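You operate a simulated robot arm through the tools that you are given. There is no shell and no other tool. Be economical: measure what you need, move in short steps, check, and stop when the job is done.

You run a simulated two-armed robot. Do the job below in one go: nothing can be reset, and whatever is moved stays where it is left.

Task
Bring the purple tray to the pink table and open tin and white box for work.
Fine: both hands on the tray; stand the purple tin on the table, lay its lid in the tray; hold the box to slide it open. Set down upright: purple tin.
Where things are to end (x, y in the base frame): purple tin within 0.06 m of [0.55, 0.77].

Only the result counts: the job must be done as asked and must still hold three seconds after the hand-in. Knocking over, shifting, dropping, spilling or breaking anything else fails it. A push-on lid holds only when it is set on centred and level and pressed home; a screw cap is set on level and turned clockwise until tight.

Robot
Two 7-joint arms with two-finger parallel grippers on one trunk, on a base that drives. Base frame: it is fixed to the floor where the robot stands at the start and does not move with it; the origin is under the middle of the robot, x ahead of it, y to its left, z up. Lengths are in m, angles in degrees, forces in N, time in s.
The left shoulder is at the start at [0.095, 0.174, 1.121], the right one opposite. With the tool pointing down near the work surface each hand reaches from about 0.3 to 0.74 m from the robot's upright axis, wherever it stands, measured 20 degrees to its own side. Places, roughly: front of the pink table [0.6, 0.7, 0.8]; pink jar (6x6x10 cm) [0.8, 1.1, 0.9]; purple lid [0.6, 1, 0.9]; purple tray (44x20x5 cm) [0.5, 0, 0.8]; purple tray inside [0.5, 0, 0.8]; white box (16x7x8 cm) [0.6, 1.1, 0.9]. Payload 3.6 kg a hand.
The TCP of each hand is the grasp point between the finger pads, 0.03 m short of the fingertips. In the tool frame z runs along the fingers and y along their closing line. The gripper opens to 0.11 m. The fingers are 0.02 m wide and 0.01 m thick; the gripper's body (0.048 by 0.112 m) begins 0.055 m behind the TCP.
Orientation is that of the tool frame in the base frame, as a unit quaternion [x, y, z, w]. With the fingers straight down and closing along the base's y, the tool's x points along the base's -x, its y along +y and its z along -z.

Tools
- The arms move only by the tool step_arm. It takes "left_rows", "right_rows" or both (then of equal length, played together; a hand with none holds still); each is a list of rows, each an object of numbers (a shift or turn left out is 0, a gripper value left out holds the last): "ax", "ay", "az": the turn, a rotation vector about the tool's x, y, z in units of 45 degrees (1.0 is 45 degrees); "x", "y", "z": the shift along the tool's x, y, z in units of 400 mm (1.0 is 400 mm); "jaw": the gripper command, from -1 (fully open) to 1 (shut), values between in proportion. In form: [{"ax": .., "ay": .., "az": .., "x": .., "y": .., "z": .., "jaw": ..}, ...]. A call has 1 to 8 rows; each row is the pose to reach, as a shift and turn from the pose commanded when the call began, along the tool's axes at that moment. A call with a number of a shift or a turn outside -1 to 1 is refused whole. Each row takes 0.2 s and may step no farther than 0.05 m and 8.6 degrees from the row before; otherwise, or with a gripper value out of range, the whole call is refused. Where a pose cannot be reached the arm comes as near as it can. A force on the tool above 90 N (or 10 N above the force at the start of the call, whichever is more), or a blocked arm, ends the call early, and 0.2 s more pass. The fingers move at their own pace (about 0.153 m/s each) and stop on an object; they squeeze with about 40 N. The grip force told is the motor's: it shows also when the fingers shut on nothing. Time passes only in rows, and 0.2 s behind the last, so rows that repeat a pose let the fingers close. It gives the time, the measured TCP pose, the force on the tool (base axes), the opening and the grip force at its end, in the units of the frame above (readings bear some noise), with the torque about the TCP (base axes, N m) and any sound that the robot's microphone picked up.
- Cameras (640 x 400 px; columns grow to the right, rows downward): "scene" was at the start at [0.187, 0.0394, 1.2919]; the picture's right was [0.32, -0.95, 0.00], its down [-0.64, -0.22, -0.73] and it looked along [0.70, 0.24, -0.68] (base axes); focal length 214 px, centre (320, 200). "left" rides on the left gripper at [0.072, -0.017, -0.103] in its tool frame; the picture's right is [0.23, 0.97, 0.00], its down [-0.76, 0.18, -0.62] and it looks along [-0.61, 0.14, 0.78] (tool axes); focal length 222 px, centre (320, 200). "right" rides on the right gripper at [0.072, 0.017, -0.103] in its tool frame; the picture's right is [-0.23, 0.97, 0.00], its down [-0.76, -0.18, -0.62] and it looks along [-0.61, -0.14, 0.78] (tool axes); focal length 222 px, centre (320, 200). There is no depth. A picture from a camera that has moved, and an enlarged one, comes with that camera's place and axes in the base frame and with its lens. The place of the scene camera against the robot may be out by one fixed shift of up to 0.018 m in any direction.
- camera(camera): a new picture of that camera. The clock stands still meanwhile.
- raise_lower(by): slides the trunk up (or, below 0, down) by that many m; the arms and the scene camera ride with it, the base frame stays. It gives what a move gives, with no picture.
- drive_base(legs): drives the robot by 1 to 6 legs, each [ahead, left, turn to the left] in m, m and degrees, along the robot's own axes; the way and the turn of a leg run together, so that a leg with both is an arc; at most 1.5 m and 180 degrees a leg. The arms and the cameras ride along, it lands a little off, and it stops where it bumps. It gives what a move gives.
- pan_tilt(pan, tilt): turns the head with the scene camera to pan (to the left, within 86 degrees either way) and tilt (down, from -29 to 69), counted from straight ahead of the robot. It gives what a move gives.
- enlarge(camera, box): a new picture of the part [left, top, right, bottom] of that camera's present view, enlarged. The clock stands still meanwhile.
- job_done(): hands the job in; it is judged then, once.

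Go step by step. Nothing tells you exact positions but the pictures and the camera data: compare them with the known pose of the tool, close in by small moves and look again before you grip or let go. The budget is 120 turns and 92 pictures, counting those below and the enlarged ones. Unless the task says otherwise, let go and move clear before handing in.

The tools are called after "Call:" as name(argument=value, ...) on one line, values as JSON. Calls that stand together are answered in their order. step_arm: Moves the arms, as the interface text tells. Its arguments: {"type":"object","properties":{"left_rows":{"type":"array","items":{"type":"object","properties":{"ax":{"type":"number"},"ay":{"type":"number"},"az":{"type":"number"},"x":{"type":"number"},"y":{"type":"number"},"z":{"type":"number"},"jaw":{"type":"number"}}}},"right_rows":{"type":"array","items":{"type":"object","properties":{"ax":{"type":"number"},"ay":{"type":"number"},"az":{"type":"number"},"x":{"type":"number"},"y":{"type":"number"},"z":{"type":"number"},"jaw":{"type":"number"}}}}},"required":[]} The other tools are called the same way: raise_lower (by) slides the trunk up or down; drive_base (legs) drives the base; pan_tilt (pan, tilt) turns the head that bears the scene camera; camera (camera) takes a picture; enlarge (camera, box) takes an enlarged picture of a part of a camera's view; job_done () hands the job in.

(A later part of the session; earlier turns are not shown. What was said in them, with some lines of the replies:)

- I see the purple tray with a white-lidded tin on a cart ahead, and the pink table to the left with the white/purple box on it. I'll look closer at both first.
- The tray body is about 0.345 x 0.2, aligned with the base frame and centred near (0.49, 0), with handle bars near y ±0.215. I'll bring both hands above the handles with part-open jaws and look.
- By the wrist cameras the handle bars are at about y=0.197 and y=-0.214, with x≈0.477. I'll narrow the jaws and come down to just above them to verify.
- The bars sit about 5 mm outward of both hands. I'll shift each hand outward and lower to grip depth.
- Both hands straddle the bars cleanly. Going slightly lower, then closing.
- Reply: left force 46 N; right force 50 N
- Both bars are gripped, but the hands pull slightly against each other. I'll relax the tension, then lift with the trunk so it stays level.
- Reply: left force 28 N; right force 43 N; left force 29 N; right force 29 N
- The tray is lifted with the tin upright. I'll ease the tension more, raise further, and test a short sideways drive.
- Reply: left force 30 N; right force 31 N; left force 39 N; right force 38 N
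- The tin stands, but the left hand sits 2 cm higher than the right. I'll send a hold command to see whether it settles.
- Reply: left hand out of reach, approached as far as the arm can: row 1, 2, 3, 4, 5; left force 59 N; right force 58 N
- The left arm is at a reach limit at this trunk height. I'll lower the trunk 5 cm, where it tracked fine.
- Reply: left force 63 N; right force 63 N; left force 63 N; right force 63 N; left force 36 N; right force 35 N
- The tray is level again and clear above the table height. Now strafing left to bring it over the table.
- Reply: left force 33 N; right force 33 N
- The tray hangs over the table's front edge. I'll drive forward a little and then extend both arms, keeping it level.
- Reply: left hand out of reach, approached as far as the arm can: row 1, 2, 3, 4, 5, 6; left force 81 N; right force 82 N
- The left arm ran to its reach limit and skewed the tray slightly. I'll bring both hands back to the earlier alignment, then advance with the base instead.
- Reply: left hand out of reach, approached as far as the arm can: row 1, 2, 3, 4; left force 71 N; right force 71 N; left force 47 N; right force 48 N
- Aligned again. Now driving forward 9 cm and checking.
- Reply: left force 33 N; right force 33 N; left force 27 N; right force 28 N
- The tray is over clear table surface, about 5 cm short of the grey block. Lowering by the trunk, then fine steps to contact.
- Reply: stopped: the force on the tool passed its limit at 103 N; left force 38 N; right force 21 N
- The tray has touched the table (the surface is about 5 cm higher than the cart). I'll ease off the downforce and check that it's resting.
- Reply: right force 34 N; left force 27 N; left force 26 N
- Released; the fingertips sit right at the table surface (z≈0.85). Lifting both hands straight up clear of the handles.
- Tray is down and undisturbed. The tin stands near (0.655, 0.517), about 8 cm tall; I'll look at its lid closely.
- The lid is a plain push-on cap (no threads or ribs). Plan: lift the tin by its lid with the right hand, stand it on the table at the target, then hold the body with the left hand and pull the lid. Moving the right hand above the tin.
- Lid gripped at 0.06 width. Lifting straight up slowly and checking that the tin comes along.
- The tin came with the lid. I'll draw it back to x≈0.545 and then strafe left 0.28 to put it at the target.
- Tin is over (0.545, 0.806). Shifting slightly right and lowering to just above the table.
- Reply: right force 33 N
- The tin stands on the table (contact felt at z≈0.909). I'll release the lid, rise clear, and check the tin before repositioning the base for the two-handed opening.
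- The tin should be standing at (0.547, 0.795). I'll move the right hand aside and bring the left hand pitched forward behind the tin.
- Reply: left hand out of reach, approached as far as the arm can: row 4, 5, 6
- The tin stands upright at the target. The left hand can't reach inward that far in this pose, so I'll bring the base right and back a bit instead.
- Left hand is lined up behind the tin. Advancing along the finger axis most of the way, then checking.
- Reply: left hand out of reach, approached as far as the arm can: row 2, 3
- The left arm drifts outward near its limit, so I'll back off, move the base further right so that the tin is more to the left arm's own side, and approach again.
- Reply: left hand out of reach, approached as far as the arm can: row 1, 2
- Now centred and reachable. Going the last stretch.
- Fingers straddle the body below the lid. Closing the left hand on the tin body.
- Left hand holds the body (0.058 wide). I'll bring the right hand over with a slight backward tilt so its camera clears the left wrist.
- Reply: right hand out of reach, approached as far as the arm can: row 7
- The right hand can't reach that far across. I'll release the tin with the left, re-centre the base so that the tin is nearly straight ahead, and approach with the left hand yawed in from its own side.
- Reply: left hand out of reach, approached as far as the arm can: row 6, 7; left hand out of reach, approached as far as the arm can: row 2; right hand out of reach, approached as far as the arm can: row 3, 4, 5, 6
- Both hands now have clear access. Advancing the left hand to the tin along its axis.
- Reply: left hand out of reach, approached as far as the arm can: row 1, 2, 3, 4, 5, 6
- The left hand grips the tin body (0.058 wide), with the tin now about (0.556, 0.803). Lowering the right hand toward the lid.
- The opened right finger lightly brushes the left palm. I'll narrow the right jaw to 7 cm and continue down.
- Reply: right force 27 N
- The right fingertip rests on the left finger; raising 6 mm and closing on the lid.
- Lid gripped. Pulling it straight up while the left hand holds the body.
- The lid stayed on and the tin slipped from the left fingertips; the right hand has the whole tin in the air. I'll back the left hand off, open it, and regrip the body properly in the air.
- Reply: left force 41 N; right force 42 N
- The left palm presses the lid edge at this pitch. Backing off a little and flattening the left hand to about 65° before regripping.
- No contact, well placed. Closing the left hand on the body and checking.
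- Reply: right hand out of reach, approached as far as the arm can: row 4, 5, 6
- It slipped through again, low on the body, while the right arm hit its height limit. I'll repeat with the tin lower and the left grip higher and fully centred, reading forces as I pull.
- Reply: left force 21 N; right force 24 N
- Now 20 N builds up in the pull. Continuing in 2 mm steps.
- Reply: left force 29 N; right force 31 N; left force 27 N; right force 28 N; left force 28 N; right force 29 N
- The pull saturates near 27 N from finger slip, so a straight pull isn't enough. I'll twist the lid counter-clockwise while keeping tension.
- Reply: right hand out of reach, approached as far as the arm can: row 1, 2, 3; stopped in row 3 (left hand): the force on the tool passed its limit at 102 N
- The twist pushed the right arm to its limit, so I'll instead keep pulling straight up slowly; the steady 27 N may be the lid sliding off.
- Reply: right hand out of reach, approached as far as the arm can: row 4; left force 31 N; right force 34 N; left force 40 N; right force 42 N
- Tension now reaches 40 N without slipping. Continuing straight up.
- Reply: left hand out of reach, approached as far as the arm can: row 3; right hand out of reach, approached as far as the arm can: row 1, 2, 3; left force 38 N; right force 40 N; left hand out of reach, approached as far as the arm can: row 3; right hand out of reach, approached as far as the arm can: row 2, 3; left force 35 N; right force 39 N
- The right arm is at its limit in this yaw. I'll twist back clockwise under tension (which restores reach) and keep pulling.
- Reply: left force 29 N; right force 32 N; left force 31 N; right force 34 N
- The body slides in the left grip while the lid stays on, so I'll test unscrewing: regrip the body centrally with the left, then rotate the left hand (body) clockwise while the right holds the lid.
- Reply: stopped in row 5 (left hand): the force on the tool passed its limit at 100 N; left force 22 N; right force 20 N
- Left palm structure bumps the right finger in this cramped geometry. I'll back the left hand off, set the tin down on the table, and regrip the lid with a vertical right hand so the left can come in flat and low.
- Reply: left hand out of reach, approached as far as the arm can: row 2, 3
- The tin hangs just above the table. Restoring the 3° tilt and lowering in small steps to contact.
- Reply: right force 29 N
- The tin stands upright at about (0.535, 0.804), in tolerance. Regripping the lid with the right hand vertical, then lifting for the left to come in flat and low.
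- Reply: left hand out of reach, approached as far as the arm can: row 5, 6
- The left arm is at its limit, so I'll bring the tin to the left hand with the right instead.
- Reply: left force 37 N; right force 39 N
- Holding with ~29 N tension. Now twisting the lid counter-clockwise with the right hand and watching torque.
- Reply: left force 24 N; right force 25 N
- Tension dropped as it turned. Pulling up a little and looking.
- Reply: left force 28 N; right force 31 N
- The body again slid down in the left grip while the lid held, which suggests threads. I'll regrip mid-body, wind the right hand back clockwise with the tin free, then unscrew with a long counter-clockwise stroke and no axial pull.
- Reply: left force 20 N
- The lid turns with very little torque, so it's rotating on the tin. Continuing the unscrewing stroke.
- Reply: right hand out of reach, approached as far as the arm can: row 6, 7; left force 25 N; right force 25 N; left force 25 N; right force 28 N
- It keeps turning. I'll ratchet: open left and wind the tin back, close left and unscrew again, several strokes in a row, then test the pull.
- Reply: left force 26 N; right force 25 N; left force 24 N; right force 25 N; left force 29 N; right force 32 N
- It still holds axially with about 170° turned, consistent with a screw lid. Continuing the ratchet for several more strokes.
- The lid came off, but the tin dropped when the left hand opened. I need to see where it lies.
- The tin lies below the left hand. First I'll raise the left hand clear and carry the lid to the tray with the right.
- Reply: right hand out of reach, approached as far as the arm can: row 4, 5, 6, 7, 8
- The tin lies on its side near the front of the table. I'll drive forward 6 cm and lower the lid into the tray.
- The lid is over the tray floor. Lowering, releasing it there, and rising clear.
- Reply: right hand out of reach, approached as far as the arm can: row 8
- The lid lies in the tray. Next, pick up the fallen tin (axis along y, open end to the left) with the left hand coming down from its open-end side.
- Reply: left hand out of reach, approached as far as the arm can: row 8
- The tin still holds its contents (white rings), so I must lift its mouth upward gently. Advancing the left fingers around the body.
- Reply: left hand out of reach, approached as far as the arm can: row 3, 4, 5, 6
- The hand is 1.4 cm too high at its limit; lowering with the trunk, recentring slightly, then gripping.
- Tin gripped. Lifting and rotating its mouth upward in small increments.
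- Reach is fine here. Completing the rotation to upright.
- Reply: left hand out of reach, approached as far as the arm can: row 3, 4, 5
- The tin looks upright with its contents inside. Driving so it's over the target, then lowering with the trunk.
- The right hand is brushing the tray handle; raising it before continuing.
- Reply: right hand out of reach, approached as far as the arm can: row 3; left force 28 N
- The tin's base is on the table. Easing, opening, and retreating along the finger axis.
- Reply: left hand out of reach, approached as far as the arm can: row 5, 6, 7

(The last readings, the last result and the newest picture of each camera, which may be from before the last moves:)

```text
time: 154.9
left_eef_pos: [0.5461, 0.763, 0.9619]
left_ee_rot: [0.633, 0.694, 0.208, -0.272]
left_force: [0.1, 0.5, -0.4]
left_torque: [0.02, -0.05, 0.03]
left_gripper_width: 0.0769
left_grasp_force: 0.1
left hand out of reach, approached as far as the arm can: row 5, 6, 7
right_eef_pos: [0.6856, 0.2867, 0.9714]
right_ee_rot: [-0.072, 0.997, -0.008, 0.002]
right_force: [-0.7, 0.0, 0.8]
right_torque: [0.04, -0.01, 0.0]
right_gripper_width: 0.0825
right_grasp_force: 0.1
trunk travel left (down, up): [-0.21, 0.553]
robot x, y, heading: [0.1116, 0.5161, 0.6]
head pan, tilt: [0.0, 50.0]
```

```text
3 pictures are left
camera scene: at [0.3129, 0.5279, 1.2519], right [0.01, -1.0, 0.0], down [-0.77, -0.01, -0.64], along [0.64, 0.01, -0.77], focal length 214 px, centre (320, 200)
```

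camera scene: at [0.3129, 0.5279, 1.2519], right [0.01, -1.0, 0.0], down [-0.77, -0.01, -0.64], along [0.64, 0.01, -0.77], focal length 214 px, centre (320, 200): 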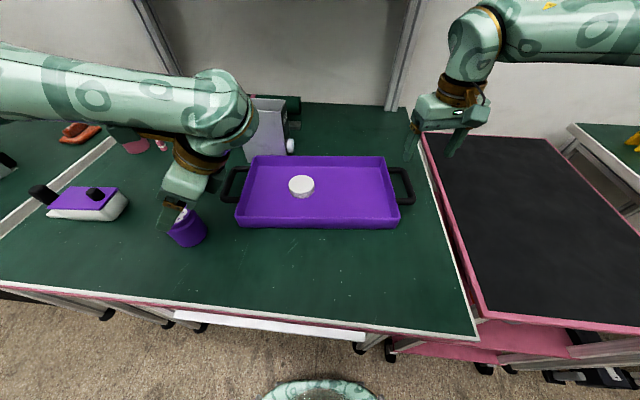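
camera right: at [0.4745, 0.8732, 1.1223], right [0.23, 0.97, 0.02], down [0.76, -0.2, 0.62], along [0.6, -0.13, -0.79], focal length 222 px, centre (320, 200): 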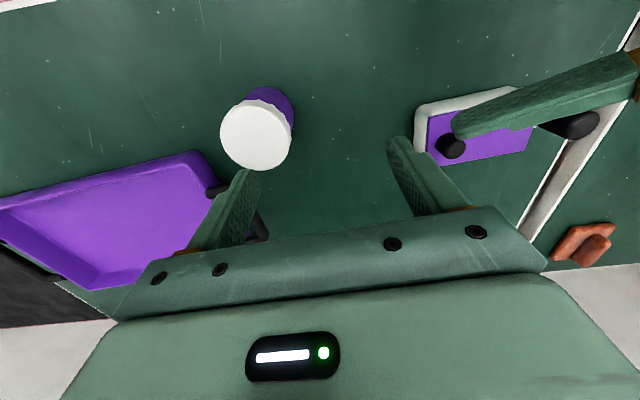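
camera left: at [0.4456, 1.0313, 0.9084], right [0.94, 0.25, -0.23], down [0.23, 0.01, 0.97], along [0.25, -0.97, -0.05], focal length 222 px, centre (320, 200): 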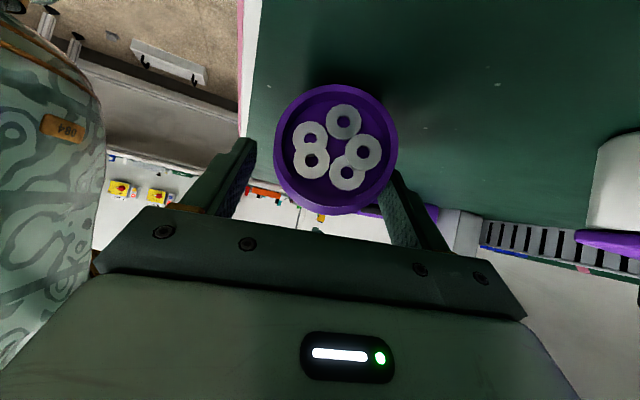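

The tin stands upright at the target with its contents in place. From earlier views the box's lid knob is near (0.59, 0.972, 0.93) and its vertical grip post near (0.597, 1.10, 0.93). I'll raise clear and drive over to the box.

Call:
raise_lower(by=0.06)

Call:
step_arm(right_rows=[{"x": 0.1}, {"x": 0.2}, {"x": 0.28}])

Call:
drive_base(legs=[[-0.02, 0.2, 0], [0, 0.205, 0]])

```text
time: 155.9
left_eef_pos: [0.5377, 0.7623, 1.0388]
left_ee_rot: [0.628, 0.701, 0.222, -0.255]
left_force: [0.7, 0.5, -0.1]
left_torque: [-0.01, 0.0, 0.03]
left_gripper_width: 0.077
left_grasp_force: 0.0
right_eef_pos: [0.6744, 0.2855, 1.0576]
right_ee_rot: [-0.07, 0.997, -0.01, 0.03]
right_force: [-0.1, -0.6, 0.3]
right_torque: [0.04, -0.01, 0.02]
right_gripper_width: 0.0827
right_grasp_force: 0.0
trunk travel left (down, up): [-0.27, 0.493]
robot x, y, heading: [0.1138, 0.5107, 0.7]
head pan, tilt: [0.0, 50.0]
```

```text
time: 156.8
left_eef_pos: [0.536, 0.7635, 1.0398]
left_ee_rot: [0.628, 0.701, 0.222, -0.255]
left_force: [0.4, -0.6, -0.2]
left_torque: [0.05, -0.02, -0.03]
left_gripper_width: 0.0773
left_grasp_force: 0.0
right_eef_pos: [0.5627, 0.2688, 1.0534]
right_ee_rot: [-0.07, 0.997, -0.009, 0.031]
right_force: [0.5, -1.3, -0.2]
right_torque: [-0.01, 0.02, -0.01]
right_gripper_width: 0.0824
right_grasp_force: 0.1
trunk travel left (down, up): [-0.27, 0.493]
robot x, y, heading: [0.1141, 0.5128, 0.6]
head pan, tilt: [0.0, 50.0]
```

```text
time: 159.6
left_eef_pos: [0.5086, 1.1707, 1.0394]
left_ee_rot: [0.625, 0.704, 0.221, -0.256]
left_force: [-0.3, 0.8, -0.3]
left_torque: [0.01, -0.02, -0.02]
left_gripper_width: 0.0768
left_grasp_force: 0.1
right_eef_pos: [0.5406, 0.6751, 1.0541]
right_ee_rot: [-0.075, 0.997, -0.01, 0.03]
right_force: [0.2, 0.3, 0.5]
right_torque: [-0.02, 0.01, 0.01]
right_gripper_width: 0.0822
right_grasp_force: 0.0
trunk travel left (down, up): [-0.27, 0.493]
robot x, y, heading: [0.0882, 0.917, 1.1]
head pan, tilt: [0.0, 50.0]
```

Call:
step_arm(left_rows=[{"x": -0.027, "y": 0.028, "z": -0.013, "ay": -0.125, "jaw": -0.1}, {"x": -0.054, "y": 0.056, "z": -0.026, "ay": -0.25}, {"x": -0.08, "y": 0.084, "z": -0.039, "ay": -0.375}, {"x": -0.107, "y": 0.113, "z": -0.052, "ay": -0.5}, {"x": -0.134, "y": 0.141, "z": -0.066, "ay": -0.625}, {"x": -0.161, "y": 0.169, "z": -0.079, "ay": -0.75}, {"x": -0.1875, "y": 0.197, "z": -0.092, "ay": -0.87}], right_rows=[{"x": -0.032, "y": 0.102, "z": 0.013, "az": 0.027, "ay": 0.011, "jaw": -0.1}, {"x": -0.064, "y": 0.205, "z": 0.026, "az": 0.054, "ay": 0.022}, {"x": -0.096, "y": 0.307, "z": 0.039, "az": 0.081, "ay": 0.033}, {"x": -0.129, "y": 0.409, "z": 0.053, "az": 0.109, "ay": 0.043}, {"x": -0.161, "y": 0.512, "z": 0.066, "az": 0.136, "ay": 0.054}, {"x": -0.193, "y": 0.614, "z": 0.079, "az": 0.163, "ay": 0.065}, {"x": -0.225, "y": 0.7165, "z": 0.092, "az": 0.19, "ay": 0.076}])

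```text
time: 161.2
left_eef_pos: [0.5979, 1.0979, 1.0169]
left_ee_rot: [0.664, 0.748, -0.001, -0.006]
left_force: [-0.9, 0.4, 0.0]
left_torque: [-0.02, 0.02, 0.01]
left_gripper_width: 0.0605
left_grasp_force: 0.0
right_eef_pos: [0.5909, 0.9739, 1.0184]
right_ee_rot: [0.0, 1.0, -0.011, 0.002]
right_force: [-0.1, 0.7, -1.1]
right_torque: [-0.04, 0.02, -0.02]
right_gripper_width: 0.0606
right_grasp_force: 0.0
trunk travel left (down, up): [-0.27, 0.493]
robot x, y, heading: [0.0894, 0.9175, 1.3]
head pan, tilt: [0.0, 50.0]
```

Both hands are above their grip points. One wrist picture to refine.

Call:
camera(camera="right")

```text
2 pictures are left
camera right: at [0.5192, 0.9935, 1.1196], right [0.23, 0.97, -0.02], down [0.76, -0.17, 0.63], along [0.61, -0.16, -0.78], focal length 222 px, centre (320, 200)
```

right: 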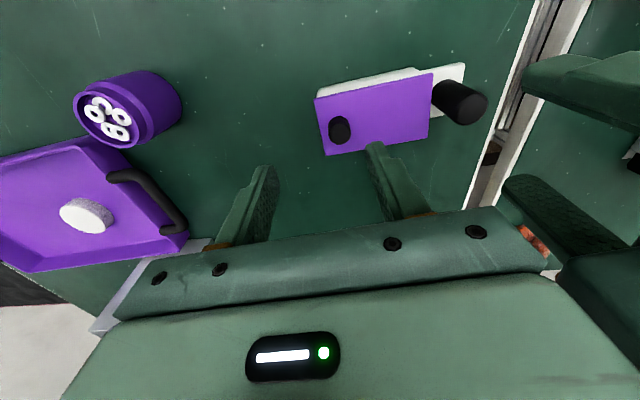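

Now clear: knob at (0.597, 0.989), post at (0.596, 1.092). Lowering both hands.

Call:
step_arm(left_rows=[{"x": -0.015, "y": -0.004, "z": 0.06}, {"x": -0.015, "y": -0.004, "z": 0.12}, {"x": -0.015, "y": -0.004, "z": 0.18}, {"x": -0.015, "y": -0.004, "z": 0.2375}, {"x": -0.015, "y": -0.004, "z": 0.2375}], right_rows=[{"x": -0.008, "y": 0.02, "z": 0.04}, {"x": -0.015, "y": 0.0375, "z": 0.09}, {"x": -0.015, "y": 0.0375, "z": 0.13}, {"x": -0.015, "y": 0.0375, "z": 0.171}, {"x": -0.015, "y": 0.0375, "z": 0.171}])

Call:
step_arm(right_rows=[{"z": 0.008}, {"z": 0.016}, {"z": 0.016}])

```text
time: 162.3
left_eef_pos: [0.5954, 1.0912, 0.925]
left_ee_rot: [0.663, 0.749, -0.001, -0.006]
left_force: [-0.9, 0.6, -0.3]
left_torque: [0.01, 0.03, 0.0]
left_gripper_width: 0.0606
left_grasp_force: 0.0
right_eef_pos: [0.5958, 0.9843, 0.9471]
right_ee_rot: [0.001, 1.0, -0.01, 0.002]
right_force: [-0.2, 0.8, 1.3]
right_torque: [0.0, 0.07, 0.0]
right_gripper_width: 0.0605
right_grasp_force: 0.1
trunk travel left (down, up): [-0.27, 0.493]
robot x, y, heading: [0.0855, 0.9177, 1.2]
head pan, tilt: [0.0, 50.0]
```

```text
time: 163.2
left_eef_pos: [0.5946, 1.0914, 0.9258]
left_ee_rot: [0.663, 0.748, -0.001, -0.005]
left_force: [0.6, 0.2, -0.2]
left_torque: [-0.01, -0.02, -0.03]
left_gripper_width: 0.0605
left_grasp_force: 0.0
right_eef_pos: [0.5972, 0.983, 0.9421]
right_ee_rot: [0.001, 1.0, -0.01, 0.002]
right_force: [0.4, 0.4, 0.3]
right_torque: [0.0, 0.0, 0.0]
right_gripper_width: 0.0607
right_grasp_force: 0.0
trunk travel left (down, up): [-0.27, 0.493]
robot x, y, heading: [0.0856, 0.9151, 1.4]
head pan, tilt: [0.0, 50.0]
```

No contact yet. Closing the left on the post and the right on the knob.

Call:
step_arm(left_rows=[{"jaw": 1}, {}, {}], right_rows=[{"y": 0.0125}, {"y": 0.0125}, {"y": 0.0125}])

Call:
step_arm(right_rows=[{"jaw": 1}, {}, {}], left_rows=[{}, {}, {}])

```text
time: 163.9
left_eef_pos: [0.5957, 1.092, 0.9255]
left_ee_rot: [0.662, 0.749, 0.0, -0.005]
left_force: [2.9, 21.7, 2.8]
left_torque: [-2.16, -0.05, 0.01]
left_gripper_width: 0.0272
left_grasp_force: 40.2
right_eef_pos: [0.5958, 0.9892, 0.9402]
right_ee_rot: [0.001, 1.0, -0.011, 0.001]
right_force: [-3.1, -22.2, 3.8]
right_torque: [1.97, -0.19, 0.4]
right_gripper_width: 0.0603
right_grasp_force: 0.0
trunk travel left (down, up): [-0.27, 0.493]
robot x, y, heading: [0.0857, 0.9136, 1.1]
head pan, tilt: [0.0, 50.0]
```

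```text
time: 164.8
left_eef_pos: [0.5948, 1.0915, 0.9264]
left_ee_rot: [0.663, 0.748, 0.0, -0.006]
left_force: [3.4, 36.0, 6.9]
left_torque: [-2.03, -0.51, -0.08]
left_gripper_width: 0.0271
left_grasp_force: 39.9
right_eef_pos: [0.5959, 0.9891, 0.9421]
right_ee_rot: [0.002, 1.0, -0.011, 0.001]
right_force: [-0.9, -34.9, 2.1]
right_torque: [1.76, 0.03, 0.18]
right_gripper_width: 0.0205
right_grasp_force: 39.6
trunk travel left (down, up): [-0.27, 0.493]
robot x, y, heading: [0.0881, 0.9124, 1.1]
head pan, tilt: [0.0, 50.0]
```

Both gripped (post 0.027, knob 0.0205). Sliding the lid toward −y in small steps while the left holds the box.

Call:
step_arm(right_rows=[{"y": -0.012}, {"y": -0.025}, {"y": -0.037}, {"y": -0.05}], left_rows=[{}, {}, {}, {}])

```text
time: 165.8
left_eef_pos: [0.5956, 1.0911, 0.9253]
left_ee_rot: [0.663, 0.749, -0.001, -0.005]
left_force: [-5.8, -4.5, 5.0]
left_torque: [-0.15, -0.22, -0.45]
left_gripper_width: 0.0273
left_grasp_force: 39.6
right_eef_pos: [0.5953, 0.9699, 0.9414]
right_ee_rot: [0.0, 1.0, -0.009, 0.002]
right_force: [3.2, 3.0, 0.7]
right_torque: [0.44, 0.02, -0.06]
right_gripper_width: 0.0207
right_grasp_force: 40.2
trunk travel left (down, up): [-0.27, 0.493]
robot x, y, heading: [0.0855, 0.9159, 1.2]
head pan, tilt: [0.0, 50.0]
```

Slides easily (about 4 N), and the box stays put. Continuing.

Call:
step_arm(right_rows=[{"y": -0.02}, {"y": -0.04}, {"y": -0.06}, {"y": -0.08}, {"y": -0.1}], left_rows=[{}, {}, {}, {}, {}])

Call:
camera(camera="scene")

```text
time: 166.9
left_eef_pos: [0.5961, 1.0923, 0.9261]
left_ee_rot: [0.663, 0.749, 0.0, -0.005]
left_force: [-4.8, -0.8, 8.1]
left_torque: [-0.59, 0.23, -0.18]
left_gripper_width: 0.0273
left_grasp_force: 40.0
right_eef_pos: [0.5953, 0.9282, 0.9431]
right_ee_rot: [0.0, 1.0, -0.01, 0.001]
right_force: [2.5, -0.2, -2.2]
right_torque: [0.21, -0.28, -0.13]
right_gripper_width: 0.0205
right_grasp_force: 40.2
trunk travel left (down, up): [-0.27, 0.493]
robot x, y, heading: [0.0837, 0.9155, 1.2]
head pan, tilt: [0.0, 50.0]
```

```text
1 pictures are left
camera scene: at [0.2575, 0.9305, 1.3141], right [0.02, -1.0, 0.0], down [-0.77, -0.01, -0.64], along [0.64, 0.01, -0.77], focal length 214 px, centre (320, 200)
```

scene: 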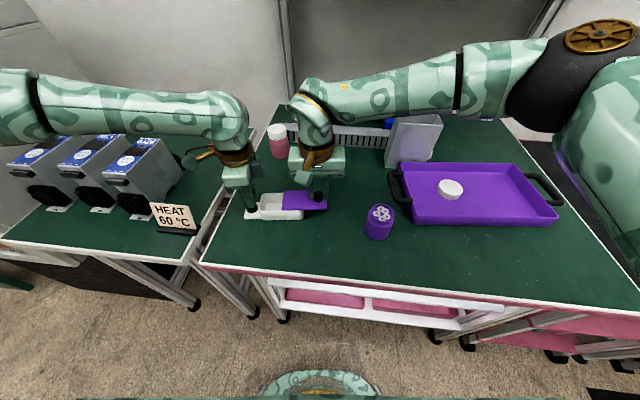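

The lid is about 60% open and the box hasn't moved. A last centimetre, then release the knob first, rising clear, and then the post.

Call:
step_arm(right_rows=[{"y": -0.01}, {"y": -0.022}, {"y": -0.022}], left_rows=[{}, {}, {}])

Call:
step_arm(right_rows=[{"jaw": 0.3}, {"jaw": -0.1}, {}, {"z": -0.05}, {"z": -0.12}, {"z": -0.2}], left_rows=[{}, {}, {}, {}, {}, {}])

Call:
step_arm(left_rows=[{"jaw": 0.2}, {"jaw": -0.1}, {}, {"z": -0.05}, {"z": -0.12}, {"z": -0.2}])

```text
time: 167.8
left_eef_pos: [0.5946, 1.0927, 0.9261]
left_ee_rot: [0.663, 0.749, 0.0, -0.005]
left_force: [-1.7, 0.2, 6.4]
left_torque: [0.12, -0.17, 0.18]
left_gripper_width: 0.0271
left_grasp_force: 40.2
right_eef_pos: [0.5952, 0.92, 0.9425]
right_ee_rot: [0.002, 1.0, -0.01, 0.002]
right_force: [0.2, 0.2, -0.5]
right_torque: [0.21, 0.15, -0.02]
right_gripper_width: 0.0208
right_grasp_force: 40.4
trunk travel left (down, up): [-0.27, 0.493]
robot x, y, heading: [0.0879, 0.9167, 1.1]
head pan, tilt: [0.0, 50.0]
```

```text
time: 169.2
left_eef_pos: [0.5941, 1.0912, 0.9257]
left_ee_rot: [0.664, 0.748, -0.002, -0.005]
left_force: [-1.2, 1.6, 7.0]
left_torque: [0.58, -0.18, 0.04]
left_gripper_width: 0.027
left_grasp_force: 39.8
right_eef_pos: [0.5953, 0.9235, 1.023]
right_ee_rot: [0.001, 1.0, -0.009, 0.002]
right_force: [0.1, -0.3, 0.4]
right_torque: [-0.02, 0.03, 0.03]
right_gripper_width: 0.0607
right_grasp_force: 0.1
trunk travel left (down, up): [-0.27, 0.493]
robot x, y, heading: [0.088, 0.9135, 1.2]
head pan, tilt: [0.0, 50.0]
```

```text
time: 170.6
left_eef_pos: [0.5961, 1.0909, 1.0039]
left_ee_rot: [0.663, 0.749, -0.001, -0.005]
left_force: [-0.2, 0.1, 0.1]
left_torque: [0.01, -0.01, 0.02]
left_gripper_width: 0.0605
left_grasp_force: 0.0
right_eef_pos: [0.5941, 0.9238, 1.0219]
right_ee_rot: [0.001, 1.0, -0.01, 0.002]
right_force: [-0.3, -0.1, 0.6]
right_torque: [0.02, -0.01, 0.0]
right_gripper_width: 0.0608
right_grasp_force: 0.2
trunk travel left (down, up): [-0.27, 0.493]
robot x, y, heading: [0.0881, 0.9144, 1.2]
head pan, tilt: [0.0, 50.0]
```

Both hands are released and clear. Using the last picture to confirm the result.

Call:
enlarge(camera="scene", box=[200, 120, 580, 260])

```text
1.68 times, centred on (390, 190) of scene
camera zoom: at [0.2577, 0.9306, 1.314], right [0.02, -1.0, 0.0], down [-0.77, -0.01, -0.64], along [0.64, 0.01, -0.77], focal length 361 px, centre (202, 217)
```

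zoom: 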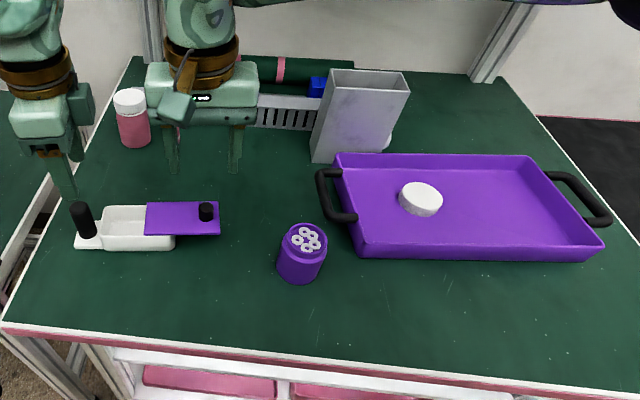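

Everything is in place: the open tin stands upright near (0.55, 0.78), its lid lies in the tray on the pink table, and the white box is slid open. Handing in.

Call:
job_done()

```text
The job is handed in.
```

I handed in the job with everything in place in the last picture. One mishap: the tin fell about 10 cm onto the table when its lid came free.

- **Tray:** it is on the pink table, carried there with both hands.
- **Tin:** it stands open and upright near (0.55, 0.78), inside the 0.06 m limit. I picked it up after the fall and stood it back up. White rings are still inside it and I saw none spilled, but I never counted them.
- **Tin lid:** it lies in the tray. It was a screw lid, not a push-on one as I first took it to be.
- **White box:** I held it by its post and slid the lid about 7 cm of its roughly 10 cm. The lid stayed on the box after I let go.
- **Contact:** the right hand brushed the tray handle once. The tray looked undisturbed afterwards.
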